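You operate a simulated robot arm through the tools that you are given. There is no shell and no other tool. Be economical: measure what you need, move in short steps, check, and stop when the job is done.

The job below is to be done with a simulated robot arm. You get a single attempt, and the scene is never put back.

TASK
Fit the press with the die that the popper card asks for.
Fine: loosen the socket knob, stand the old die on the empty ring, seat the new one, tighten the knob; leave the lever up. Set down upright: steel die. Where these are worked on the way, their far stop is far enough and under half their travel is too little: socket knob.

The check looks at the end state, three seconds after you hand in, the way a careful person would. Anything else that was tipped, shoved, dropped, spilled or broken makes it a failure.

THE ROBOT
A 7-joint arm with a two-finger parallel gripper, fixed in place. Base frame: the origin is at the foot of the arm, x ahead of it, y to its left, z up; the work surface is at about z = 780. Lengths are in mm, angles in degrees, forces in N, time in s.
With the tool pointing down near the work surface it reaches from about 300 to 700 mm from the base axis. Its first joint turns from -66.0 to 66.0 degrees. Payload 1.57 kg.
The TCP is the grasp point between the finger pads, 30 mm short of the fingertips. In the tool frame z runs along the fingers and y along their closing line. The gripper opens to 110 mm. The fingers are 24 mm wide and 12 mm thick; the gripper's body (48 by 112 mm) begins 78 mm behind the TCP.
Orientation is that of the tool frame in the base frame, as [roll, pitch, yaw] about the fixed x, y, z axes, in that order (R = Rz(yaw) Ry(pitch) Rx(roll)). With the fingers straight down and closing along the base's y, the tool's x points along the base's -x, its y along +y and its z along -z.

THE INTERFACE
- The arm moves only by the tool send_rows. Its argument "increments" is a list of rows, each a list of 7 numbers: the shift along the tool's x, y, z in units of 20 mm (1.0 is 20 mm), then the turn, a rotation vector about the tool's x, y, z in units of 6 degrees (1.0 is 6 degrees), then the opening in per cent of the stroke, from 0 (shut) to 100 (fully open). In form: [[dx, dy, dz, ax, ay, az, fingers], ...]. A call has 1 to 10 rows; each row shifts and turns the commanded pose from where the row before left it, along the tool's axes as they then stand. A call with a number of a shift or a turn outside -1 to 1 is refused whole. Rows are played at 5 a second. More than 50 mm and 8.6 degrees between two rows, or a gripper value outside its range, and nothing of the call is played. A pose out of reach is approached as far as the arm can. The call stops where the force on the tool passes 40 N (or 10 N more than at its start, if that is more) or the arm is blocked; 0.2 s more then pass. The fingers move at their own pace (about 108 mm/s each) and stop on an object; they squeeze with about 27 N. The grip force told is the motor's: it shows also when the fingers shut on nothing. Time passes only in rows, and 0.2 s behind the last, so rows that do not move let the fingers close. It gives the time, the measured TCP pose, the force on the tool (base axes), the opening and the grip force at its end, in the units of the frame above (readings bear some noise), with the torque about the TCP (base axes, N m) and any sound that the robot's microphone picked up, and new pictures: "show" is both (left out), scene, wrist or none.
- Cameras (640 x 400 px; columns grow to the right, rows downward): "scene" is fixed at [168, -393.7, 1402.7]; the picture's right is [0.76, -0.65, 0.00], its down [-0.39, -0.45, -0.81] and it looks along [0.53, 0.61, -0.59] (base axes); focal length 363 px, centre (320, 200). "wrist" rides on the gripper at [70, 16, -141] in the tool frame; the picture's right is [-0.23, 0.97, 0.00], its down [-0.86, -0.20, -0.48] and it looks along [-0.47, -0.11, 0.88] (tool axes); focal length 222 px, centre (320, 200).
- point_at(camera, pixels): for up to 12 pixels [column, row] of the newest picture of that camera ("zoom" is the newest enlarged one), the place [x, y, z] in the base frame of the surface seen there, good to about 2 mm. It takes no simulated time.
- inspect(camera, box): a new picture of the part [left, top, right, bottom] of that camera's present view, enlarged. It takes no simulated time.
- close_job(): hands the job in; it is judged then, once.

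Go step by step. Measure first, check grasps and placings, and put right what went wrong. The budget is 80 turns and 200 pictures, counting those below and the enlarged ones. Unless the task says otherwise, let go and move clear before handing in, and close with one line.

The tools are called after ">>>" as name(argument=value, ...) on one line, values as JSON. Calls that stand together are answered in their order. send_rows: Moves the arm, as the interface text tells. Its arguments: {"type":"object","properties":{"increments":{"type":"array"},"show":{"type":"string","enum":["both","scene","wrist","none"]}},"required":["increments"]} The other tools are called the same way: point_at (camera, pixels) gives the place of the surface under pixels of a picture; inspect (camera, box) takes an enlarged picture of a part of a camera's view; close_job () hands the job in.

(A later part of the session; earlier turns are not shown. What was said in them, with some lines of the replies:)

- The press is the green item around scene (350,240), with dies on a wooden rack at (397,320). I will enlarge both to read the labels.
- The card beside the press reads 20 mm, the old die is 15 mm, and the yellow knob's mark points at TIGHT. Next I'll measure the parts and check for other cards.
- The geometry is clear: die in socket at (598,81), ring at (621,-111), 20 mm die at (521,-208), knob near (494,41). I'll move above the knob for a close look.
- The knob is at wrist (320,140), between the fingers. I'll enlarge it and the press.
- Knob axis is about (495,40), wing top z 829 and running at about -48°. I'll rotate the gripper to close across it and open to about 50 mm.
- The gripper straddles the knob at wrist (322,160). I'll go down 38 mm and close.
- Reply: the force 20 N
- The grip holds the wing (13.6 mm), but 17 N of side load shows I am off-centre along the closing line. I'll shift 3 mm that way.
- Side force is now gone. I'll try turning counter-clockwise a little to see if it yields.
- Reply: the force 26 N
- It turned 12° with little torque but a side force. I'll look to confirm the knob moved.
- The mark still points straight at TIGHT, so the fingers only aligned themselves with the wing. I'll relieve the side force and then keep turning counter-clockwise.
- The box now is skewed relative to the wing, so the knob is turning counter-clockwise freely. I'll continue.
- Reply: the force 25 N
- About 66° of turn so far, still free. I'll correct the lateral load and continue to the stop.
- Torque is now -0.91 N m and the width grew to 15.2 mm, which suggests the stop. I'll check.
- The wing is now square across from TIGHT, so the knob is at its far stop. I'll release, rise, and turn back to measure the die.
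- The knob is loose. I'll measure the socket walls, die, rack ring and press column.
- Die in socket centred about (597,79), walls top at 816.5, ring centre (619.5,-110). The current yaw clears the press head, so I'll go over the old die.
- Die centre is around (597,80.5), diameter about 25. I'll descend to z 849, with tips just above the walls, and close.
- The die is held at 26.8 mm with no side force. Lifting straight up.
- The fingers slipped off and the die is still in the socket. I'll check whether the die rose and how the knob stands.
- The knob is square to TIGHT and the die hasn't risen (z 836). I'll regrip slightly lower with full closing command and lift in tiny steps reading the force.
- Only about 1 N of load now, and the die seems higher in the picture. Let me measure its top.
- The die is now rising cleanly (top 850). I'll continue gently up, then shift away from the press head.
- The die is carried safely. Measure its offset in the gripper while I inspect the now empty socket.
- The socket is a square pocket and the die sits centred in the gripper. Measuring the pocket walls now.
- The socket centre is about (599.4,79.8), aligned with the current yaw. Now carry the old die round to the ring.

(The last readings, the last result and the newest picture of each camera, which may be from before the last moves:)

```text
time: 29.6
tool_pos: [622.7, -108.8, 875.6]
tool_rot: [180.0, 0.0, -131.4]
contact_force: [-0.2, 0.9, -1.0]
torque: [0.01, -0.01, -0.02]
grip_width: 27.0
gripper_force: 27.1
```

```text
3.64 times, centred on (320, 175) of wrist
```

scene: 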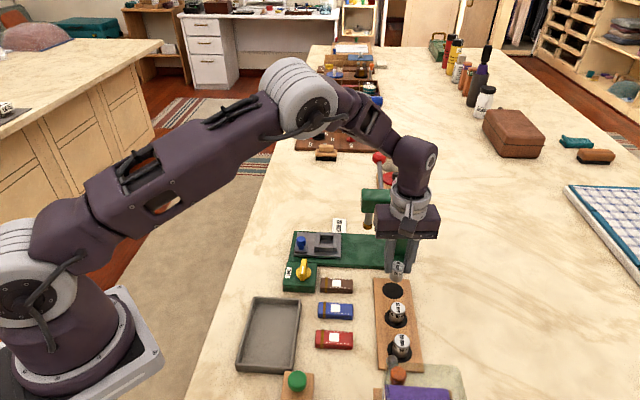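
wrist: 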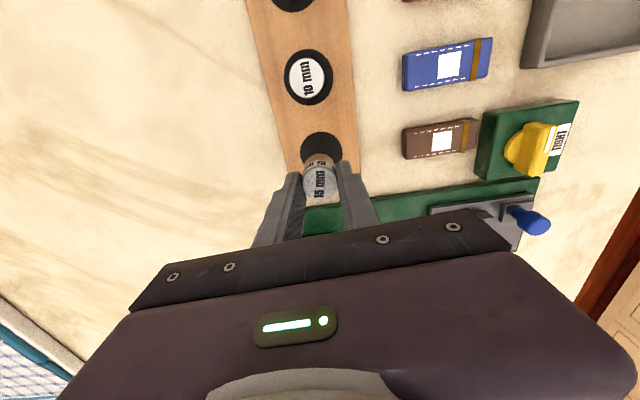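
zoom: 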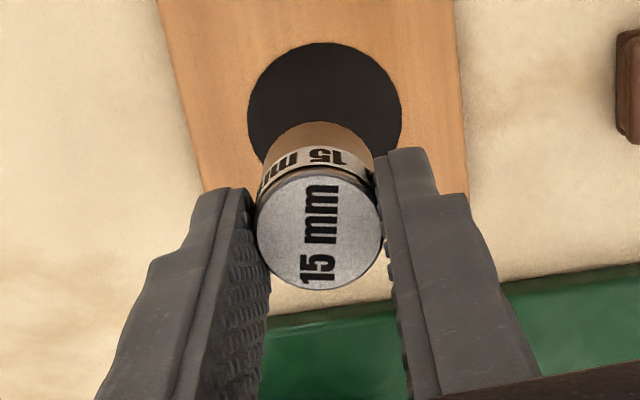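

Measuring the ring centre and the die top now for the final alignment.

>>> point_at(camera="wrist", pixels=[[320, 185], [304, 182], [336, 180], [319, 132]])

>>> inspect(camera="scene", box=[340, 230, 450, 310])

>>> point_at(camera="zoom", pixels=[[309, 303], [259, 303], [358, 303], [308, 265], [308, 341], [335, 178], [310, 190], [365, 180], [337, 160]])

```text
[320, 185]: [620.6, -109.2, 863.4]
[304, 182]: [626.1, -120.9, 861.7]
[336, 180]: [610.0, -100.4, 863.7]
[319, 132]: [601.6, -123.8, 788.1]
```

```text
5.00 times, centred on (395, 270) of scene
```

zoom: 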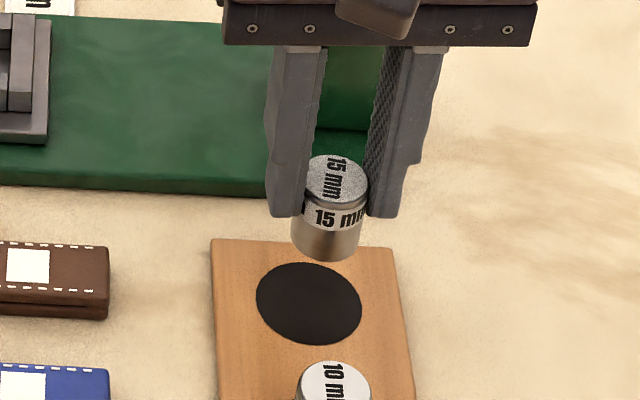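

```text
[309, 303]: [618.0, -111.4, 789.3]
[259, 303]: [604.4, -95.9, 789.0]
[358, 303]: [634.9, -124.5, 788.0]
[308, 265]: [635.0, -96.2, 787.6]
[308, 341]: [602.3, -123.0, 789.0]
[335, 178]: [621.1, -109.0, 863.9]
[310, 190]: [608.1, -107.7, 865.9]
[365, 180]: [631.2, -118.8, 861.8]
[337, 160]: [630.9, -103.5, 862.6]
```

Ring centre is (619,-110) and the die is at (621,-109.5). I'll nudge 2 mm and lower 39 mm.

>>> send_rows(increments=[[0.085, 0.06, 0.5, 0, 0, 0, 0], [0, 0, 0.5, 0, 0, 0, 0], [0, 0, 0.5, 0, 0, 0, 0], [0, 0, 0.3, 0, 0, 0, 0], [0, 0, 0.15, 0, 0, 0, 0], [0, 0, 0, 0, 0, 0, 0]])

>>> inspect(camera="scene", box=[340, 240, 450, 320])

```text
time: 31.0
tool_pos: [619.6, -109.7, 837.1]
tool_rot: [180.0, 0.0, -131.4]
contact_force: [0.6, -0.3, 0.0]
torque: [0.02, 0.03, -0.01]
grip_width: 26.9
gripper_force: 26.6
```

scene: 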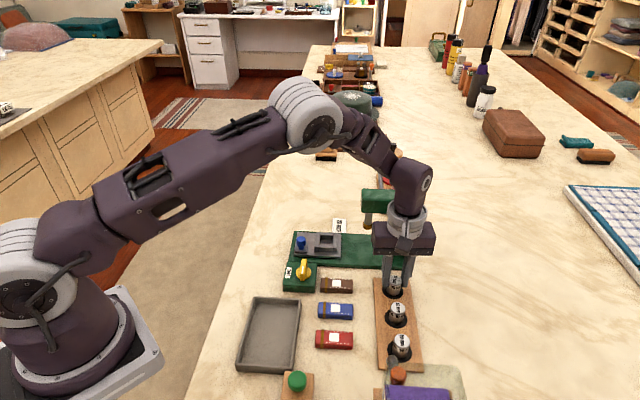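
wrist: 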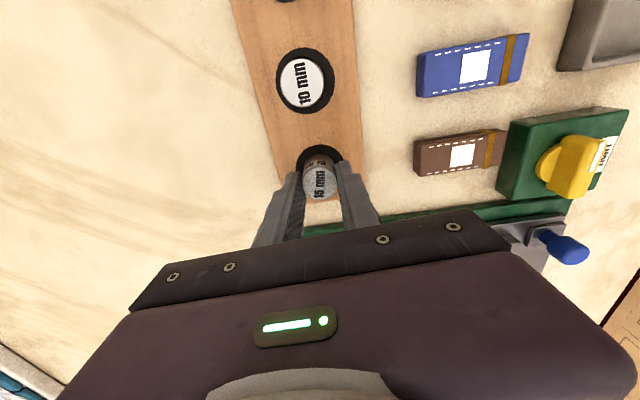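

```text
5.00 times, centred on (395, 280) of scene
```

zoom: 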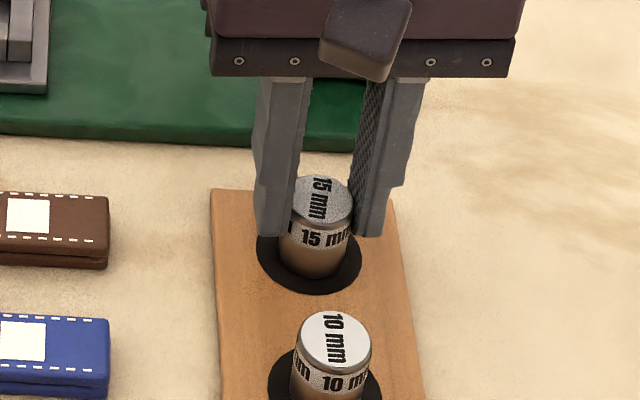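

The die is centred in the ring and its weight has left the tool. One more millimetre, then release and rise.

>>> send_rows(increments=[[0, 0, 0.04, 0, 0, 0, 0], [0, 0, 0, 0, 0, 0, 28], [0, 0, 0, 0, 0, 0, 40], [0, 0, 0, 0, 0, 0, 40], [0, 0, -0.5, 0, 0, 0, 40], [0, 0, -1, 0, 0, 0, 40], [0, 0, -1, 0, 0, 0, 40], [0, 0, -1, 0, 0, 0, 40]])

>>> inspect(camera="scene", box=[340, 270, 450, 370])

>>> point_at(camera="zoom", pixels=[[320, 90], [330, 180]])

```text
time: 32.8
tool_pos: [618.1, -108.8, 905.3]
tool_rot: [-180.0, -0.1, -131.3]
contact_force: [0.4, 0.3, 0.0]
torque: [-0.01, -0.01, 0.04]
grip_width: 43.8
gripper_force: 0.1
```

scene: 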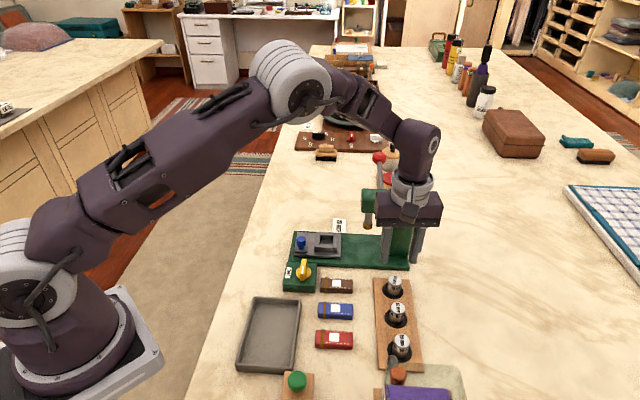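
wrist: 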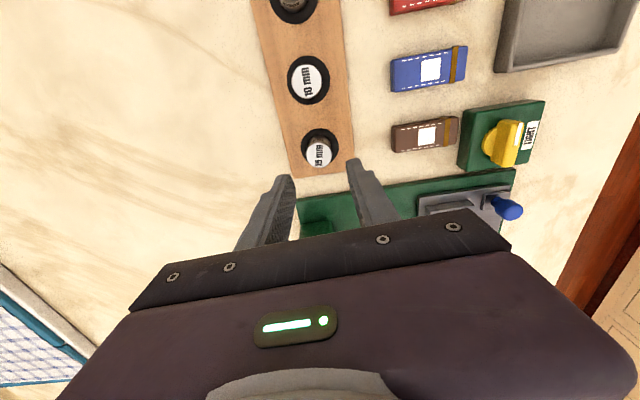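

```text
4.00 times, centred on (395, 320) of scene
```

zoom: 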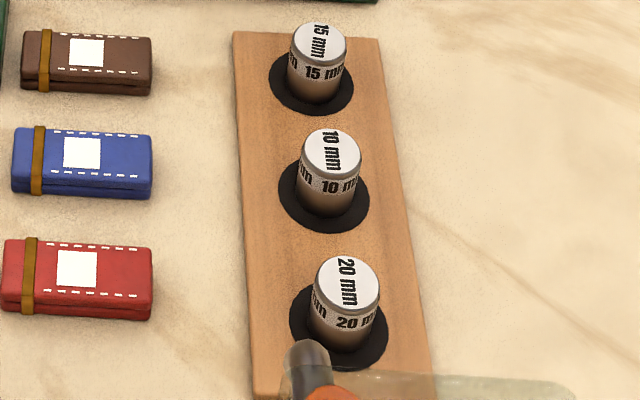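

```text
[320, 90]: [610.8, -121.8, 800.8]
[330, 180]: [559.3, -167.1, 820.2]
```

The old die stands upright in the ring. Next, go high toward the 20 mm die and check the neighbouring handle clearance.

>>> send_rows(increments=[[0.3, 0.02, -1, 0, 0, 0, 40], [0.7, 0.05, -1, 0, 0, 0, 40], [0.8, 0.06, -1, 0, 0, 0, 40], [0.8, 0.06, -0.8, 0, 0, 0, 40], [0.8, 0.06, 0, 0, 0, 0, 40], [0.8, 0.06, 0, 0, 0, 0, 40], [0.8, 0.06, 0, 0, 0, 0, 40], [0.5, 0.06, 0, 0, 0, 0, 40]])

>>> inspect(camera="wrist", box=[200, 0, 520, 200])

>>> inspect(camera="scene", box=[340, 320, 480, 400])

```text
time: 34.6
tool_pos: [538.0, -186.8, 981.5]
tool_rot: [180.0, 0.0, -131.3]
contact_force: [0.2, -0.9, 0.8]
torque: [-0.01, -0.01, 0.01]
grip_width: 43.7
gripper_force: 0.0
```

scene: 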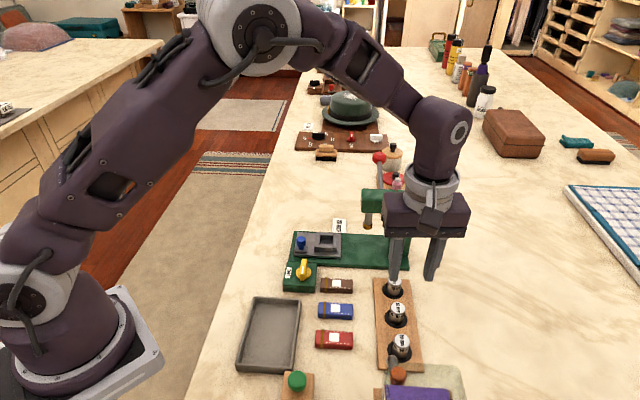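
wrist: 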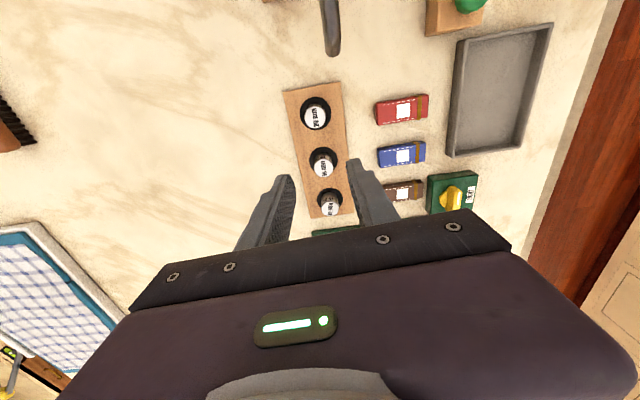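

```text
2.00 times, centred on (360, 100) of wrist
```

zoom: 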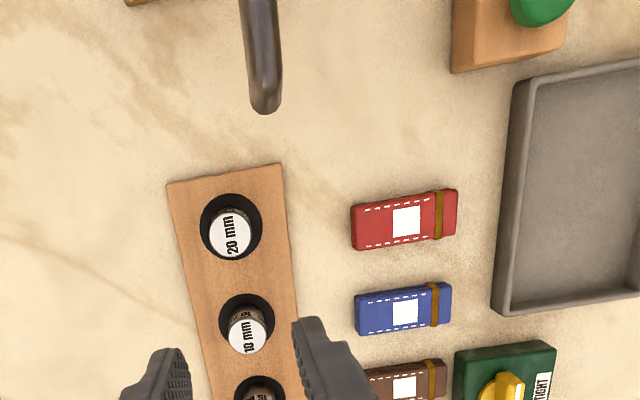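

```text
4.57 times, centred on (410, 360) of scene
```

zoom: 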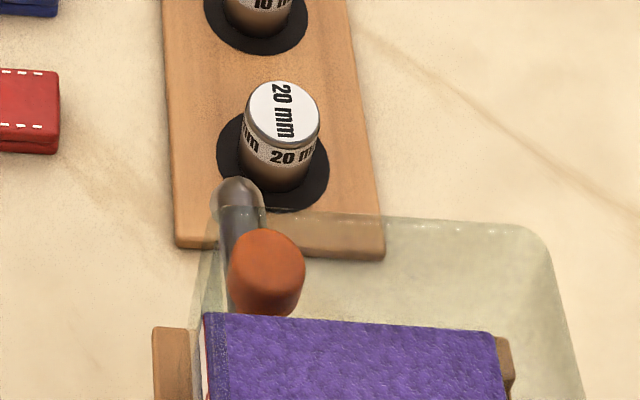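

>>> point_at(camera="zoom", pixels=[[240, 185], [270, 255], [282, 112], [246, 118], [318, 118], [282, 86], [282, 138], [400, 225], [380, 345], [250, 210]])

>>> point_at(camera="wrist", pixels=[[316, 118], [304.5, 117], [326, 118], [316, 128], [332, 54], [325, 20]])

```text
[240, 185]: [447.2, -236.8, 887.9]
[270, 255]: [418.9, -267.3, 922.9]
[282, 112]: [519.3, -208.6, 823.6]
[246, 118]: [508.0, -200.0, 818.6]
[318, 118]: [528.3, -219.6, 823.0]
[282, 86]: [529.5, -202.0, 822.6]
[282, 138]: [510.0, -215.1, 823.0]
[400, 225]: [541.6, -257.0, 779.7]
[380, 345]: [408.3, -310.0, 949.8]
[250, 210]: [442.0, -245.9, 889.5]
```

```text
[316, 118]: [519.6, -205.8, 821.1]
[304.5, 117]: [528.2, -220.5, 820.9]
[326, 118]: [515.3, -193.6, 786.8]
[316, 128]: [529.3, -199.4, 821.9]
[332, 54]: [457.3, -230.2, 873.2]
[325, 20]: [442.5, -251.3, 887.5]
```

20 mm die centre is (519.3,-208.5), and a handle end at (457,-230,880) lies near the wrist camera's side. I'll turn 90° so the camera swings away from it, staying high.

>>> send_rows(increments=[[0, 0, 0, 0, 0, 1, 40], [0, 0, 0, 0, 0, 1, 40], [0, 0, 0, 0, 0, 1, 40], [0, 0, 0, 0, 0, 1, 40], [0, 0, 0, 0, 0, 1, 40], [0, 0, 0, 0, 0, 1, 40], [0, 0, 0, 0, 0, 1, 40], [0, 0, 0, 0, 0, 1, 40]], show="none")

>>> send_rows(increments=[[0, 0, 0, 0, 0, 1, 40], [0, 0, 0, 0, 0, 1, 40], [0, 0, 0, 0, 0, 1, 40], [0, 0, 0, 0, 0, 1, 40], [0, 0, 0, 0, 0, 1, 40], [0, 0, 0, 0, 0, 1, 40], [0, 0, 0, 0, 0, 1, 40]])

```text
time: 36.4
tool_pos: [540.7, -187.0, 981.7]
tool_rot: [179.9, 0.0, -179.6]
contact_force: [0.4, -0.3, -0.6]
torque: [0.01, 0.01, 0.02]
grip_width: 44.1
gripper_force: 0.0
```

```text
time: 38.0
tool_pos: [539.5, -186.4, 982.6]
tool_rot: [-179.9, 0.0, 138.5]
contact_force: [-0.1, -0.7, -0.3]
torque: [0.0, -0.02, 0.0]
grip_width: 44.1
gripper_force: 0.1
```

scene: 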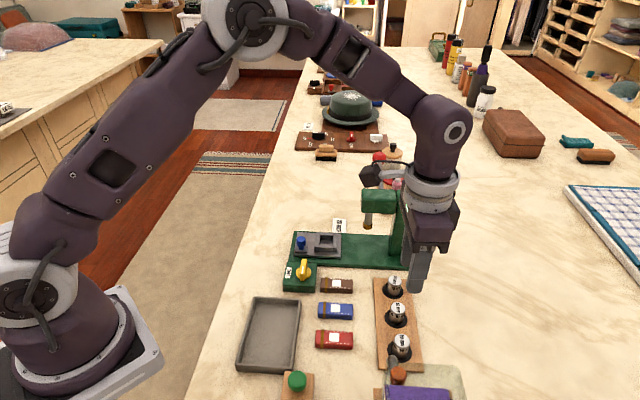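
wrist: 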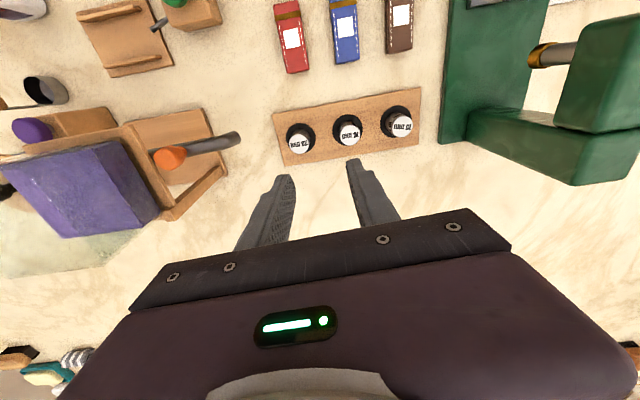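

Camera is clear now. I'll move over the 20 mm die and go down to z 895.

>>> send_rows(increments=[[0.02, -0.75, 0, 0, 0, 0, 40], [0.02, -0.72, 0, 0, 0, 0, 40], [0, 0, 1, 0, 0, 0, 40], [0, 0, 1, 0, 0, 0, 40], [0, 0, 1, 0, 0, 0, 40], [0, 0, 1, 0, 0, 0, 40], [0, 0, 0.3, 0, 0, 0, 40], [0, 0, 0, 0, 0, 0, 40]])

>>> inspect(camera="wrist", box=[220, 80, 420, 205])

>>> inspect(camera="scene", box=[340, 260, 480, 380])

```text
time: 39.8
tool_pos: [519.7, -208.7, 895.9]
tool_rot: [-180.0, 0.0, 138.6]
contact_force: [0.2, -0.1, -0.8]
torque: [-0.04, 0.02, 0.0]
grip_width: 43.9
gripper_force: 0.1
```

scene: 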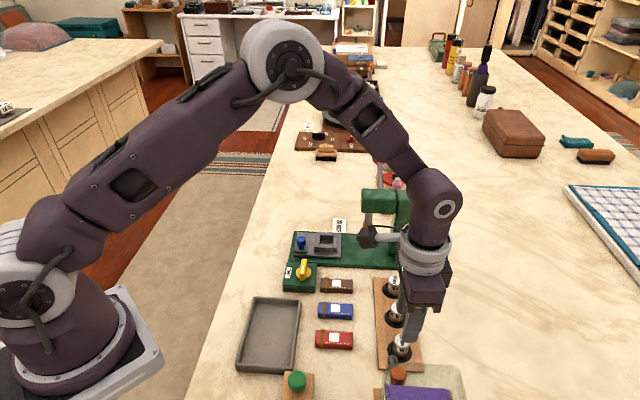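
wrist: 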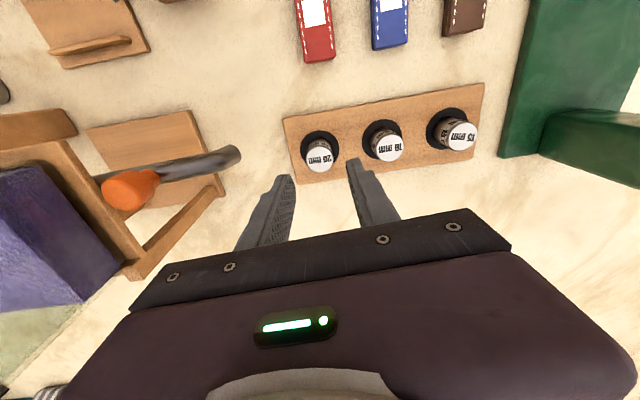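

```text
3.20 times, centred on (320, 142) of wrist
```

zoom: 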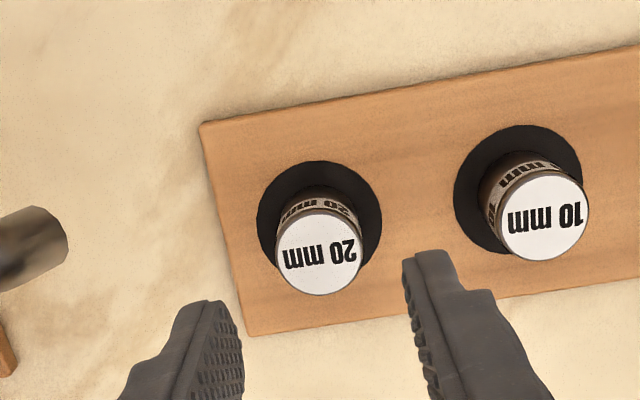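

```text
3.33 times, centred on (410, 320) of scene
```

zoom: 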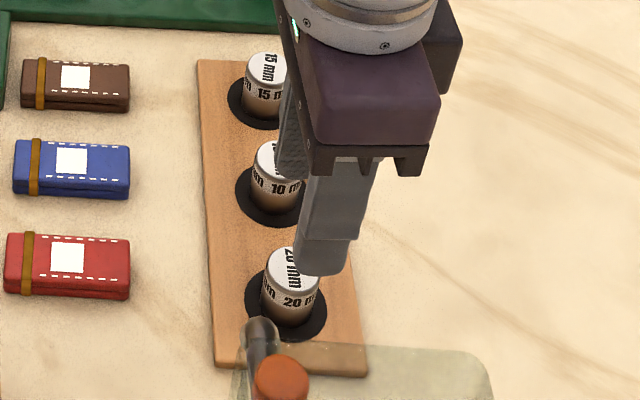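

>>> point_at(camera="wrist", pixels=[[307, 158], [332.5, 157.6], [319.7, 158], [319.7, 169.5], [319.7, 149]])

```text
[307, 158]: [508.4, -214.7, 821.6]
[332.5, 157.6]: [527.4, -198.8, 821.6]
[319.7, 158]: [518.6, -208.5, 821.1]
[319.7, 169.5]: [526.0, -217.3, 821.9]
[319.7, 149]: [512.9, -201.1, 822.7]
```

Die centre (518.6,-208.3) matches the TCP. Descending to z 836.5 and gripping.

>>> send_rows(increments=[[0.05, 0, 0.8, 0, 0, 0, 40], [0, 0, 0.8, 0, 0, 0, 40], [0, 0, 0.8, 0, 0, 0, 40], [0, 0, 0.57, 0, 0, 0, 40], [0, 0, 0, 0, 0, 0, 0], [0, 0, 0, 0, 0, 0, 0], [0, 0, 0, 0, 0, 0, 0]], show="none")

>>> send_rows(increments=[[0, 0, -0.15, 0, 0, 0, 0], [0, 0, -0.15, 0, 0, 0, 0], [0, 0, -0.3, 0, 0, 0, 0], [0, 0, -0.3, 0, 0, 0, 0]])

>>> inspect(camera="wrist", box=[240, 100, 400, 230])

```text
time: 41.4
tool_pos: [518.3, -207.7, 836.2]
tool_rot: [180.0, 0.0, 138.6]
contact_force: [0.8, 0.9, 0.3]
torque: [0.07, -0.02, -0.01]
grip_width: 26.7
gripper_force: 27.3
```

```text
time: 42.4
tool_pos: [519.3, -207.3, 854.9]
tool_rot: [180.0, 0.0, 138.6]
contact_force: [-0.2, -0.2, -0.8]
torque: [0.03, -0.03, -0.01]
grip_width: 27.0
gripper_force: 26.7
```

scene: 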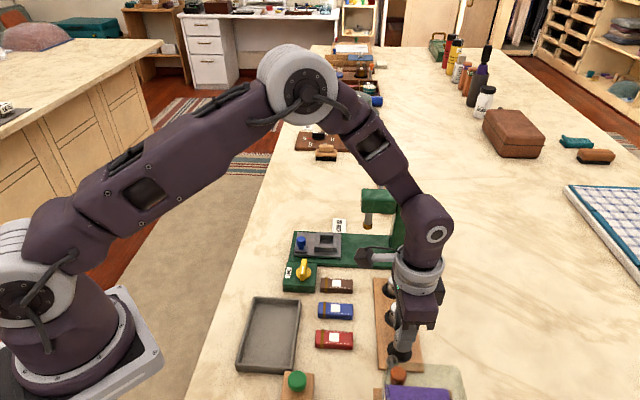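
wrist: 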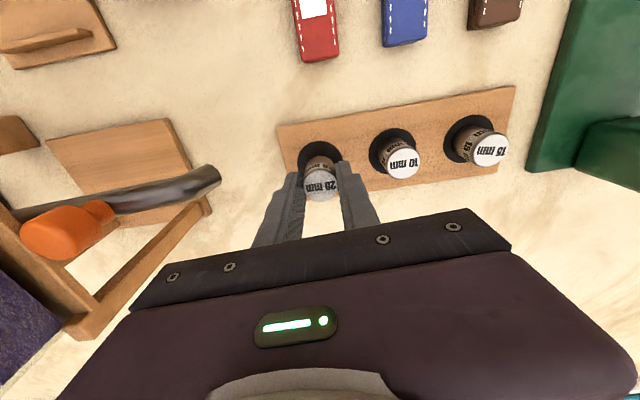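

```text
3.08 times, centred on (320, 165) of wrist
```

zoom: 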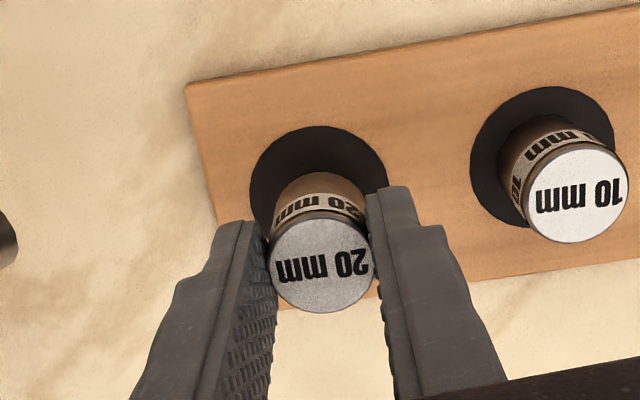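

The 20 mm die is lifted and centred in the grip. I'll raise and carry it left, well clear of the press head.

>>> send_rows(increments=[[0, 0, -0.6, 0, 0, 0, 0], [0, 0, -0.7, 0, 0, 0, 0], [0, 0, -0.7, 0, 0, 0, 0], [0, 0, -0.5, 0, 0, 0, 0], [0.644, 0.822, 0, 0, 0, 0, 0], [0.644, 0.822, 0, 0, 0, 0, 0], [0.644, 0.822, 0, 0, 0, 0, 0], [0.644, 0.822, 0, 0, 0, 0, 0], [0.644, 0.822, 0, 0, 0, 0, 0], [0.644, 0.822, 0, 0, 0, 0, 0]], show="none")

>>> send_rows(increments=[[0.644, 0.822, 0, 0, 0, 0, 0], [0.644, 0.822, 0, 0, 0, 0, 0], [0.644, 0.822, 0, 0, 0, 0, 0], [0.644, 0.822, 0, 0, 0, 0, 0], [0.644, 0.822, 0, 0, 0, 0, 0], [0.644, 0.822, 0, 0, 0, 0, 0], [0, 0, 0, 0, 0, 0, 0]])

```text
time: 44.6
tool_pos: [526.8, -81.8, 905.8]
tool_rot: [-180.0, 0.0, 138.6]
contact_force: [-0.3, -0.4, -1.2]
torque: [0.02, 0.0, 0.01]
grip_width: 26.7
gripper_force: 27.3
```

```text
time: 46.2
tool_pos: [533.8, 42.3, 905.7]
tool_rot: [180.0, 0.0, 138.6]
contact_force: [0.0, -0.6, -1.9]
torque: [0.0, -0.05, 0.03]
grip_width: 26.8
gripper_force: 26.9
```

scene: 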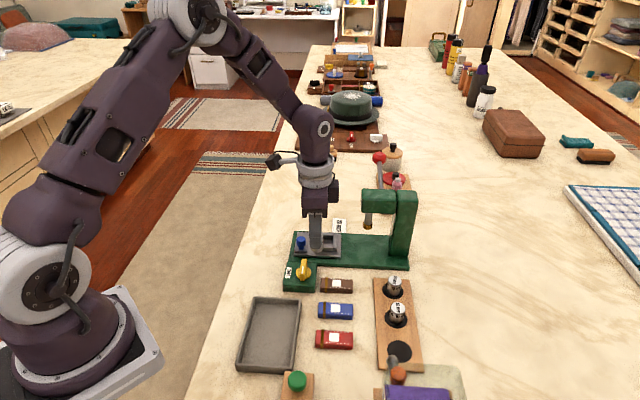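
wrist: 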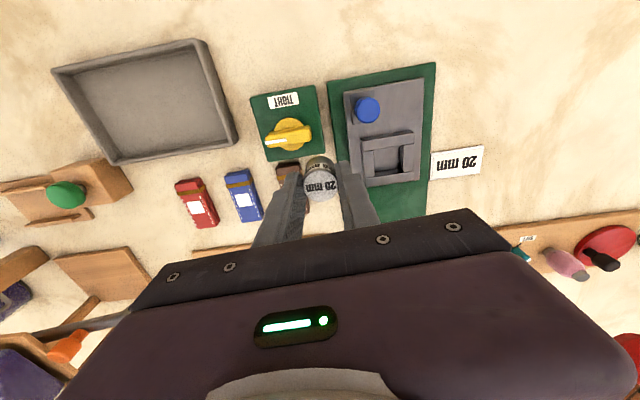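

I see the socket fully at wrist (387,155). I'll enlarge it to pin down its centre.

>>> inspect(camera="wrist", box=[300, 115, 420, 205])

```text
4.44 times, centred on (360, 160) of wrist
```

zoom: 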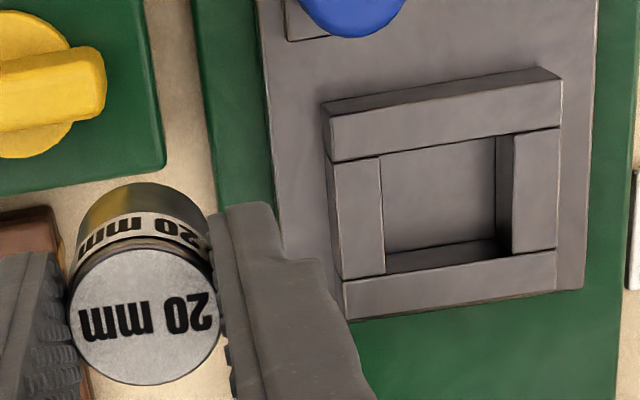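

>>> point_at(camera="zoom", pixels=[[377, 152], [518, 130], [519, 253], [383, 278], [446, 142], [450, 266], [375, 215], [521, 195], [440, 205], [142, 318], [74, 315], [212, 318]])

```text
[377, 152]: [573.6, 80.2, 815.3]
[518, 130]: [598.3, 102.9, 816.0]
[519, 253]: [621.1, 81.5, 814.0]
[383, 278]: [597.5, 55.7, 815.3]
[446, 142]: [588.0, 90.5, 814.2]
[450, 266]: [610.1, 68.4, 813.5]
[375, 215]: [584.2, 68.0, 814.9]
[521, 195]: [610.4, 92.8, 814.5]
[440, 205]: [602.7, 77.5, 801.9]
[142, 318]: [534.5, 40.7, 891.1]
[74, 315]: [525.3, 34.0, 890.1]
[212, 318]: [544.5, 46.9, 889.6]
```

Pocket centre is about (598.4,80) with an opening of about 31 mm. I'll move the die over it.

>>> send_rows(increments=[[-0.22, 0.71, 0, 0, 0, 0, 0], [-0.22, 0.71, 0, 0, 0, 0, 0], [-0.22, 0.71, 0, 0, 0, 0, 0], [-0.22, 0.71, 0, 0, 0, 0, 0], [-0.22, 0.71, 0, 0, 0, 0, 0], [0, 0, 0.5, 0, 0, 0, 0], [0, 0, 0.5, 0, 0, 0, 0], [0, 0, 0.3, 0, 0, 0, 0], [0, 0, 0, 0, 0, 0, 0]])

>>> inspect(camera="wrist", box=[250, 110, 390, 220])

>>> inspect(camera="scene", box=[280, 200, 380, 265])

```text
time: 48.2
tool_pos: [595.9, 81.4, 879.3]
tool_rot: [180.0, -0.1, 138.6]
contact_force: [0.5, 1.0, -2.6]
torque: [-0.01, 0.02, 0.01]
grip_width: 27.0
gripper_force: 27.7
```

scene: 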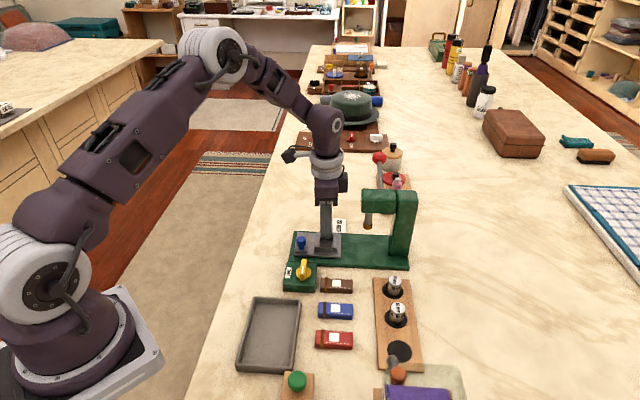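
wrist: 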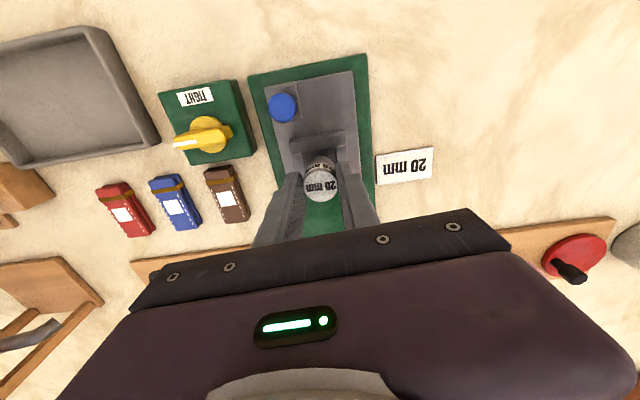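

```text
3.64 times, centred on (320, 165) of wrist
```

zoom: 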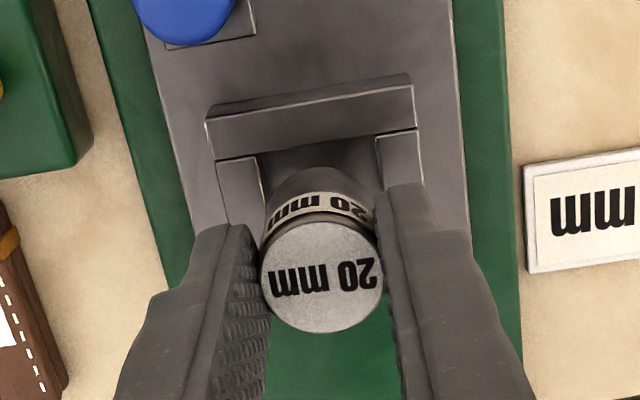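

```text
6.15 times, centred on (330, 232) of scene
```

zoom: 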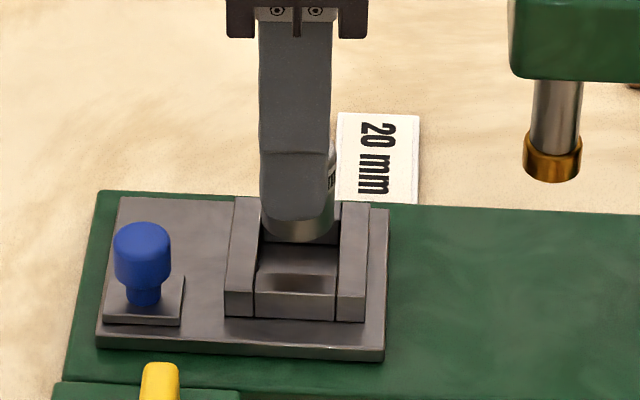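

>>> point_at(camera="wrist", pixels=[[305, 185.6], [336.6, 186], [320.3, 186], [320.3, 200], [320.3, 174], [316, 142], [292, 162], [346, 160]])

```text
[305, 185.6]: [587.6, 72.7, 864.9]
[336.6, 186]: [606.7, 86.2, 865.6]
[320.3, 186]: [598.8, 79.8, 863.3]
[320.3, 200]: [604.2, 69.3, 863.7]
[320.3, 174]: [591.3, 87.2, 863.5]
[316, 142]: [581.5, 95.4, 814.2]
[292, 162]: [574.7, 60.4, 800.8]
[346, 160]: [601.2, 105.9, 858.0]
```

Die at (598,79.3) over pocket centre (598.4,80): good. Lowering slowly to seat it.

>>> send_rows(increments=[[0, 0.03, 0.3, 0, 0, 0, 0], [0, 0, 0.3, 0, 0, 0, 0], [0, 0, 0.25, 0, 0, 0, 0], [0, 0, 0.25, 0, 0, 0, 0], [0, 0, 0.2, 0, 0, 0, 0], [0, 0, 0.07, 0, 0, 0, 0], [0, 0, 0, 0, 0, 0, 0]], show="wrist")

>>> point_at(camera="wrist", pixels=[[320.3, 186], [316, 190]])

>>> inspect(camera="scene", box=[280, 200, 380, 265])

```text
time: 49.8
tool_pos: [595.7, 81.6, 850.8]
tool_rot: [-179.9, 0.0, 138.6]
contact_force: [-1.2, -0.6, -1.4]
torque: [0.01, 0.02, 0.02]
grip_width: 26.7
gripper_force: 27.0
```

wrist: 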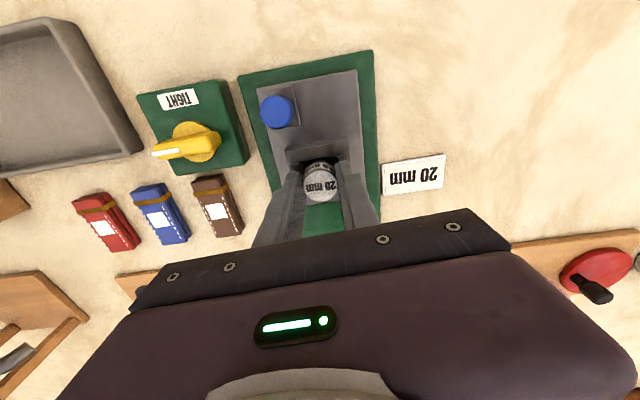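

```text
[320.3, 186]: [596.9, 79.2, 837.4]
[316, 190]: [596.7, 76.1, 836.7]
```

```text
6.15 times, centred on (330, 232) of scene
```

zoom: 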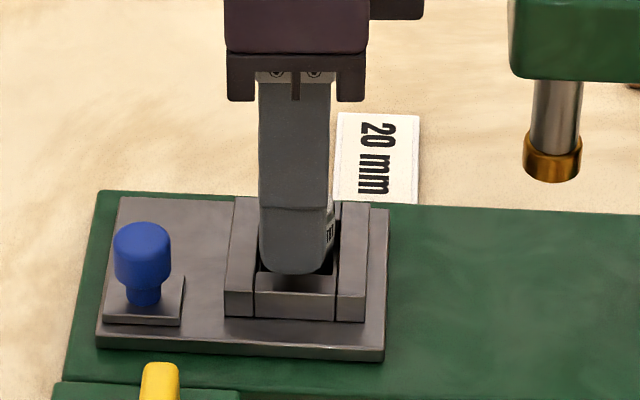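

The die is inside the pocket, top at z 837 versus 836 when seated. I'll lower one more millimetre, check force, then release.

>>> send_rows(increments=[[0, 0, 0.05, 0, 0, 0, 0], [0, 0, 0, 0, 0, 0, 0]], show="none")

>>> send_rows(increments=[[0, 0, 0, 0, 0, 0, 27], [0, 0, 0, 0, 0, 0, 40], [0, 0, 0, 0, 0, 0, 40], [0, 0, -0.5, 0, 0, 0, 40], [0, 0, -1, 0, 0, 0, 40], [0, 0, -1, 0, 0, 0, 40], [0, 0, -1, 0, 0, 0, 40], [0, 0, -1, 0, 0, 0, 40]])

>>> inspect(camera="scene", box=[280, 200, 380, 265])

>>> inspect(camera="wrist", box=[200, 60, 400, 200])

```text
time: 50.4
tool_pos: [597.0, 80.3, 850.1]
tool_rot: [180.0, 0.0, 138.6]
contact_force: [-0.6, -0.1, -0.9]
torque: [0.02, -0.01, -0.01]
grip_width: 26.4
gripper_force: 27.1
```

```text
time: 52.2
tool_pos: [596.7, 81.4, 941.7]
tool_rot: [180.0, -0.1, 138.5]
contact_force: [-0.3, 0.6, -0.7]
torque: [0.0, -0.01, 0.0]
grip_width: 43.9
gripper_force: 0.0
```

scene: 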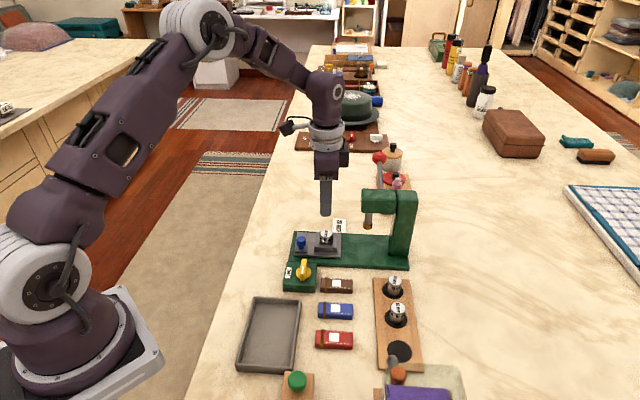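
wrist: 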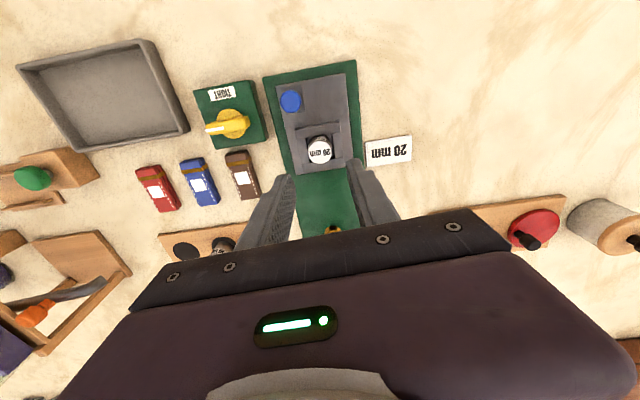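

```text
6.15 times, centred on (330, 232) of scene
```

zoom: 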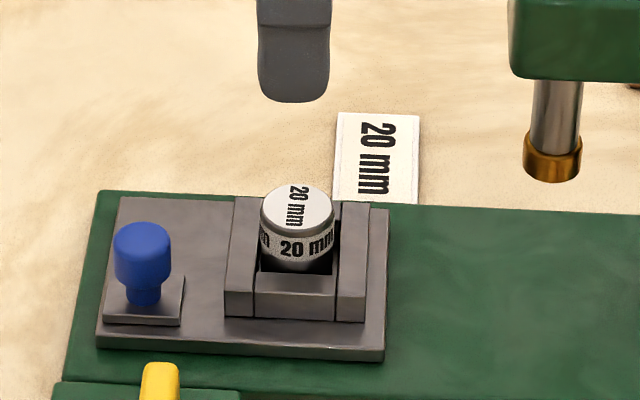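

```text
2.86 times, centred on (300, 130) of wrist
```

zoom: 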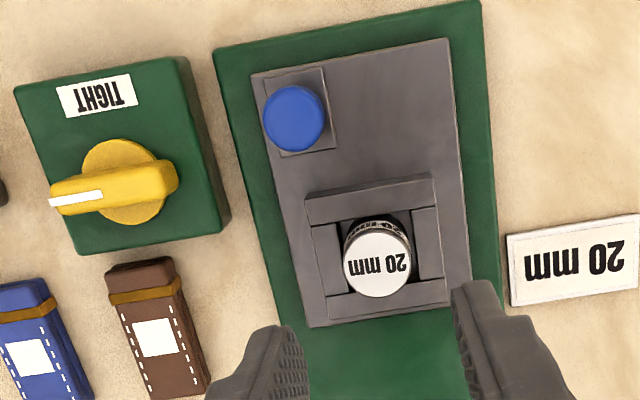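

The 20 mm die is seated. Now back to the knob with the gripper turned to match the loose wing.

>>> send_rows(increments=[[0.5, -0.976, 0, 0, 0, 0, 40], [0.5, -0.976, 0, 0, 0, 0, 40], [0.5, -0.976, 0, 0, 0, 0, 40], [0.5, -0.976, 0, 0, 0, 0, 40], [0.5, -0.976, 0, 0, 0, 0, 40], [0, 0, 0, 0, 0, -1, 40], [0, 0, 0, 0, 0, -1, 40], [0, 0, 0, 0, 0, -1, 40], [0, 0, 0, 0, 0, -1, 40], [0, 0, 0, 0, 0, -1, 40]], show="none")

>>> send_rows(increments=[[0, 0, 0, 0, 0, -1, 40], [0, 0, 0, 0, 0, -1, 40], [0, 0, 0, 0, 0, -1, 40], [0, 0, 0, 0, 0, -1, 40], [0, 0, 0, 0, 0, -1, 40], [0, 0, 0, 0, 0, -1, 40], [0, 0, 0, 0, 0, -1, 40], [0, 0, 0, 0, 0, -1, 40], [0, 0, 0, 0, 0, -1, 40], [0, 0, 0, 0, 0, -1, 40]])

>>> inspect(camera="wrist", box=[250, 90, 394, 200])

```text
time: 54.4
tool_pos: [494.6, 40.6, 941.9]
tool_rot: [-180.0, 0.0, 168.7]
contact_force: [-1.0, -0.6, 0.4]
torque: [-0.02, 0.01, 0.02]
grip_width: 44.5
gripper_force: 0.1
```

```text
time: 56.6
tool_pos: [494.3, 41.7, 940.2]
tool_rot: [180.0, 0.0, -131.3]
contact_force: [0.5, -0.3, -0.2]
torque: [-0.01, 0.0, -0.02]
grip_width: 44.3
gripper_force: 0.1
```

scene: 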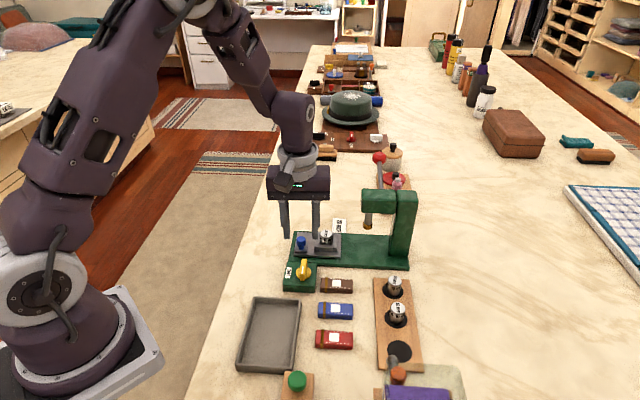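
wrist: 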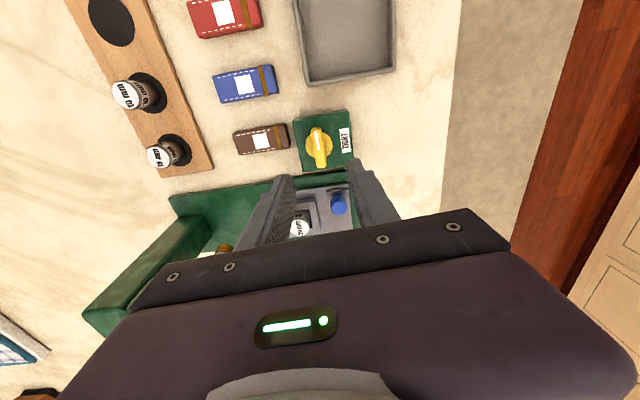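

```text
3.64 times, centred on (322, 145) of wrist
```

zoom: 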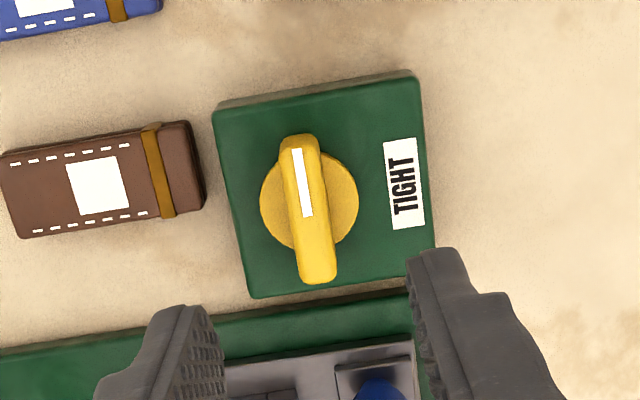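

Aligned with the wing. Descend to z 841 and grip.

>>> send_rows(increments=[[0, 0, 1, 0, 0, 0, 40], [0, 0, 1, 0, 0, 0, 40], [0, 0, 1, 0, 0, 0, 40], [0, 0, 1, 0, 0, 0, 40], [0, 0, 0.95, 0, 0, 0, 40], [0, 0, 0, 0, 0, 0, 0], [0, 0, 0, 0, 0, 0, 0], [0, 0, 0, 0, 0, 0, 0]], show="none")

```text
time: 58.4
tool_pos: [497.1, 41.6, 842.5]
tool_rot: [-180.0, 0.0, -131.5]
contact_force: [10.0, -7.4, -11.1]
torque: [0.37, -0.31, -0.75]
grip_width: 13.9
gripper_force: 30.7
```

Grip is on the wing. I'll recentre slightly and turn clockwise.

>>> send_rows(increments=[[0, -0.1, 0, 0, 0, 0, 0], [0, 0, 0, 0, 0, 0.7, 0], [0, 0, 0, 0, 0, 0.7, 0], [0, 0, 0, 0, 0, 0.7, 0], [0, 0, 0, 0, 0, 0.7, 0], [0, 0, 0, 0, 0, 0.7, 0]], show="none")

```text
time: 59.8
tool_pos: [497.0, 40.7, 842.3]
tool_rot: [180.0, 0.0, -152.4]
contact_force: [-6.5, 8.0, 21.4]
torque: [0.23, 0.12, 0.02]
grip_width: 13.2
gripper_force: 29.9
```

>>> send_rows(increments=[[0, 0.05, -0.05, 0, 0, 0, 0], [0, 0, 0, 0, 0, 0.7, 0], [0, 0, 0, 0, 0, 0.7, 0], [0, 0, 0, 0, 0, 0.7, 0], [0, 0, 0, 0, 0, 0.7, 0], [0, 0, 0, 0, 0, 0.7, 0]], show="none")

>>> send_rows(increments=[[0, 0, 0, 0, 0, 0.7, 0], [0, 0, 0, 0, 0, 0.7, 0], [0, 0, 0, 0, 0, 0.7, 0], [0, 0, 0, 0, 0, 0.7, 0]], show="none")

```text
time: 61.2
tool_pos: [495.1, 40.6, 841.3]
tool_rot: [-180.0, 0.0, -173.5]
contact_force: [4.5, 1.3, -16.0]
torque: [0.02, 0.46, 0.05]
grip_width: 13.0
gripper_force: 29.8
```

```text
time: 62.2
tool_pos: [494.9, 41.5, 842.7]
tool_rot: [-179.8, -0.1, 169.7]
contact_force: [1.7, -7.2, -19.9]
torque: [-0.1, -0.39, 0.04]
grip_width: 12.8
gripper_force: 30.1
```

Turning freely so far (about 59° done). Continuing to the tight stop.

>>> send_rows(increments=[[0, 0, 0.03, 0, 0, 0.7, 0], [0, 0, 0, 0, 0, 0.7, 0], [0, 0, 0, 0, 0, 0.7, 0], [0, 0, 0, 0, 0, 0.7, 0]], show="none")

>>> send_rows(increments=[[0, 0, 0, 0, 0, 0.6, 0], [0, 0, 0, 0, 0, 0.6, 0], [0, 0, 0, 0, 0, 0.6, 0], [0, 0, 0, 0, 0, 0.6, 0]])

>>> inspect(camera="wrist", box=[250, 90, 394, 220])

```text
time: 63.2
tool_pos: [496.1, 41.2, 842.3]
tool_rot: [179.8, 0.0, 152.7]
contact_force: [-1.3, -6.8, 19.1]
torque: [-0.04, 0.37, 0.02]
grip_width: 12.8
gripper_force: 29.6
```

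```text
time: 64.2
tool_pos: [496.2, 41.0, 842.4]
tool_rot: [179.9, 0.1, 138.6]
contact_force: [2.5, -7.0, 20.4]
torque: [-0.08, 0.15, 0.02]
grip_width: 12.9
gripper_force: 29.4
```

scene: 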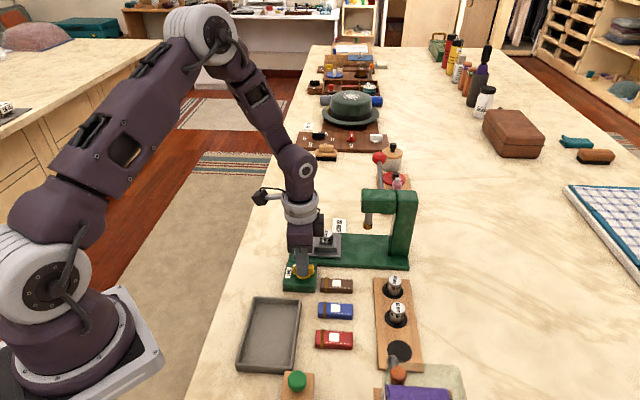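
wrist: 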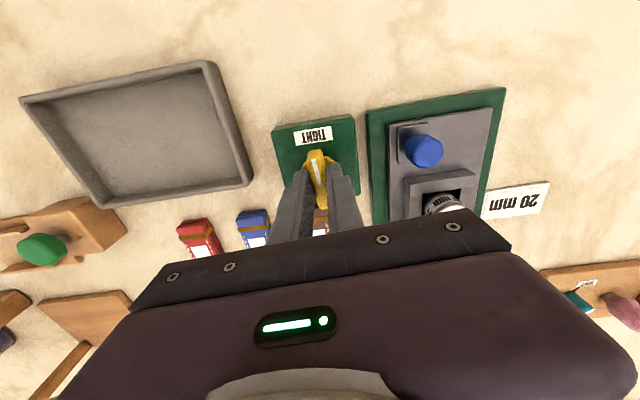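

```text
3.08 times, centred on (322, 155) of wrist
```

zoom: 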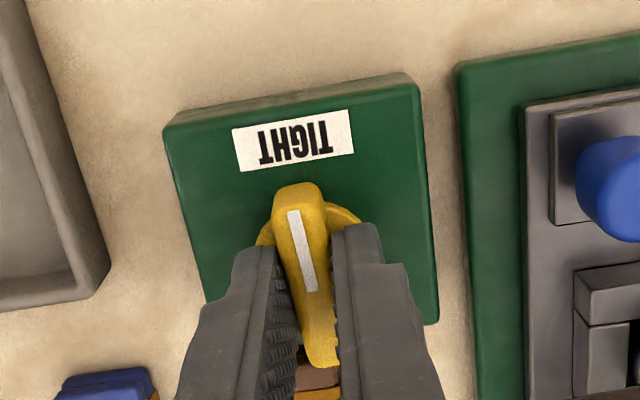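

No stop torque yet (0.02), so I'll push a bit further until the stop is felt.

>>> send_rows(increments=[[0, 0, -0.03, 0, 0, 0.5, 0], [0, 0, 0, 0, 0, 0.5, 0], [0, 0, 0, 0, 0, 0, 0]], show="none")

>>> send_rows(increments=[[0, 0, 0, 0, 0, 0.4, 0], [0, 0, 0, 0, 0, 0.4, 0], [0, 0, 0, 0, 0, 0, 0]], show="none")

```text
time: 65.0
tool_pos: [496.1, 40.7, 841.1]
tool_rot: [179.9, 0.0, 132.6]
contact_force: [10.1, -3.6, -4.5]
torque: [-0.61, -0.78, 0.72]
grip_width: 13.4
gripper_force: 30.4
```

```text
time: 65.8
tool_pos: [495.5, 42.4, 843.0]
tool_rot: [-179.9, -0.1, 127.8]
contact_force: [10.3, 0.7, -15.5]
torque: [0.46, -0.07, 0.79]
grip_width: 15.2
gripper_force: 31.9
```

The torque rose to 0.79 with the fingers slipping on the wing: the tight stop is reached. Release and rise clear.

>>> send_rows(increments=[[0, 0, 0, 0, 0, 0, 20], [0, 0, 0, 0, 0, 0, 40], [0, 0, 0, 0, 0, 0, 40], [0, 0, -0.6, 0, 0, 0, 40], [0, 0, -1, 0, 0, 0, 40], [0, 0, -1, 0, 0, 0, 40], [0, 0, -1, 0, 0, 0, 40], [0, 0, -1, 0, 0, 0, 40], [0, 0, -1, 0, 0, 0, 40], [0, 0, -1, 0, 0, 0, 40]])

>>> inspect(camera="wrist", box=[250, 80, 450, 220])

>>> inspect(camera="scene", box=[270, 140, 470, 360])

```text
time: 68.0
tool_pos: [496.9, 41.1, 978.0]
tool_rot: [179.9, 0.0, 127.9]
contact_force: [-0.8, -0.4, -0.6]
torque: [-0.02, -0.02, 0.0]
grip_width: 44.1
gripper_force: 0.1
```

scene: 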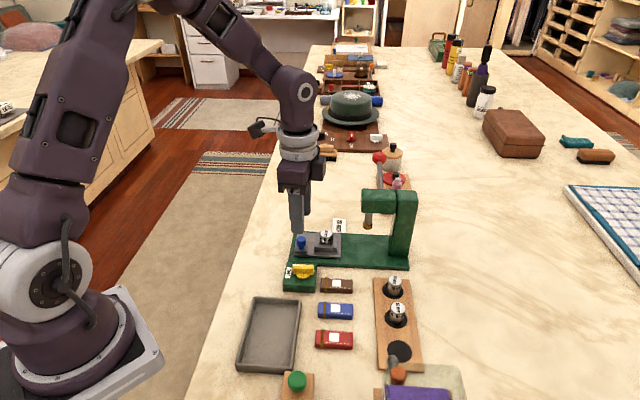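
wrist: 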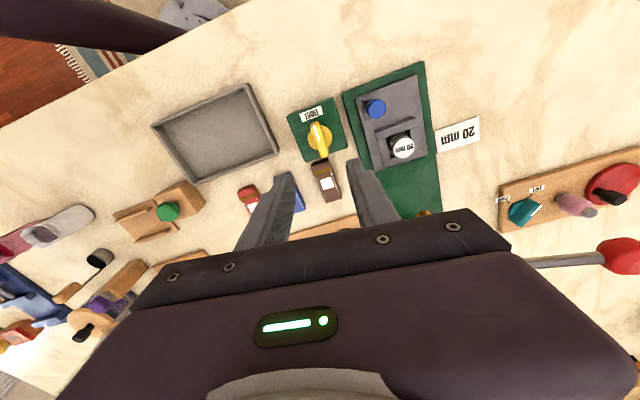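

```text
2.86 times, centred on (350, 150) of wrist
```

zoom: 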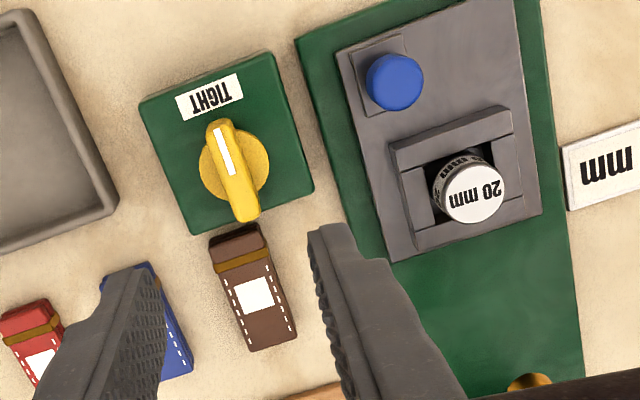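

```text
1.82 times, centred on (370, 250) of scene
```

zoom: 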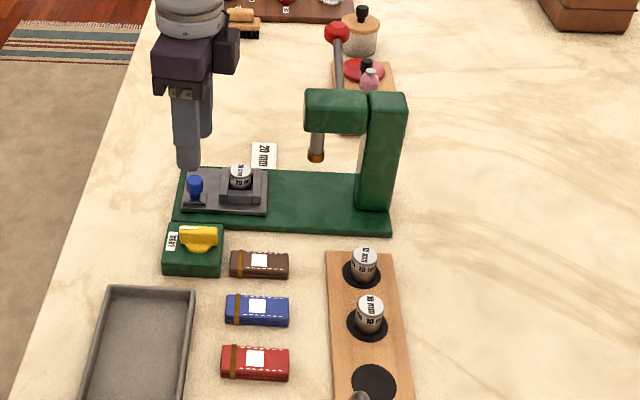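

The mark points at TIGHT, the lever is up and the old die stands in its ring. One last height check on the seated die.

>>> point_at(camera="wrist", pixels=[[393, 148], [397, 147], [409, 149], [403, 142], [402, 155]])

>>> inspect(camera="scene", box=[280, 210, 360, 265])

```text
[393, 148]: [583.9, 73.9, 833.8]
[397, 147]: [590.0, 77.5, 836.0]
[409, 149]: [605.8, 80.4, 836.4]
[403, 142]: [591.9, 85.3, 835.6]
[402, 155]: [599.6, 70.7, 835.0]
```

```text
7.27 times, centred on (320, 238) of scene
```

zoom: 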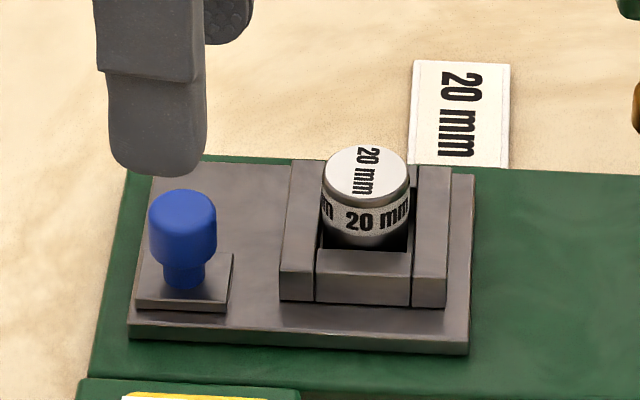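

The 20 mm die's top is level at z 836, the same seated height the old die had, and everything else is as it should be. Handing in.

>>> close_job()

```text
The job is handed in.
```

The press now holds the 20 mm die the card asks for, with the knob turned back to TIGHT, the old 15 mm die upright on the empty ring and the lever left up. On the first lift the old die slipped out of the fingers while still in its socket; it stayed seated, and the second grip lifted it cleanly.
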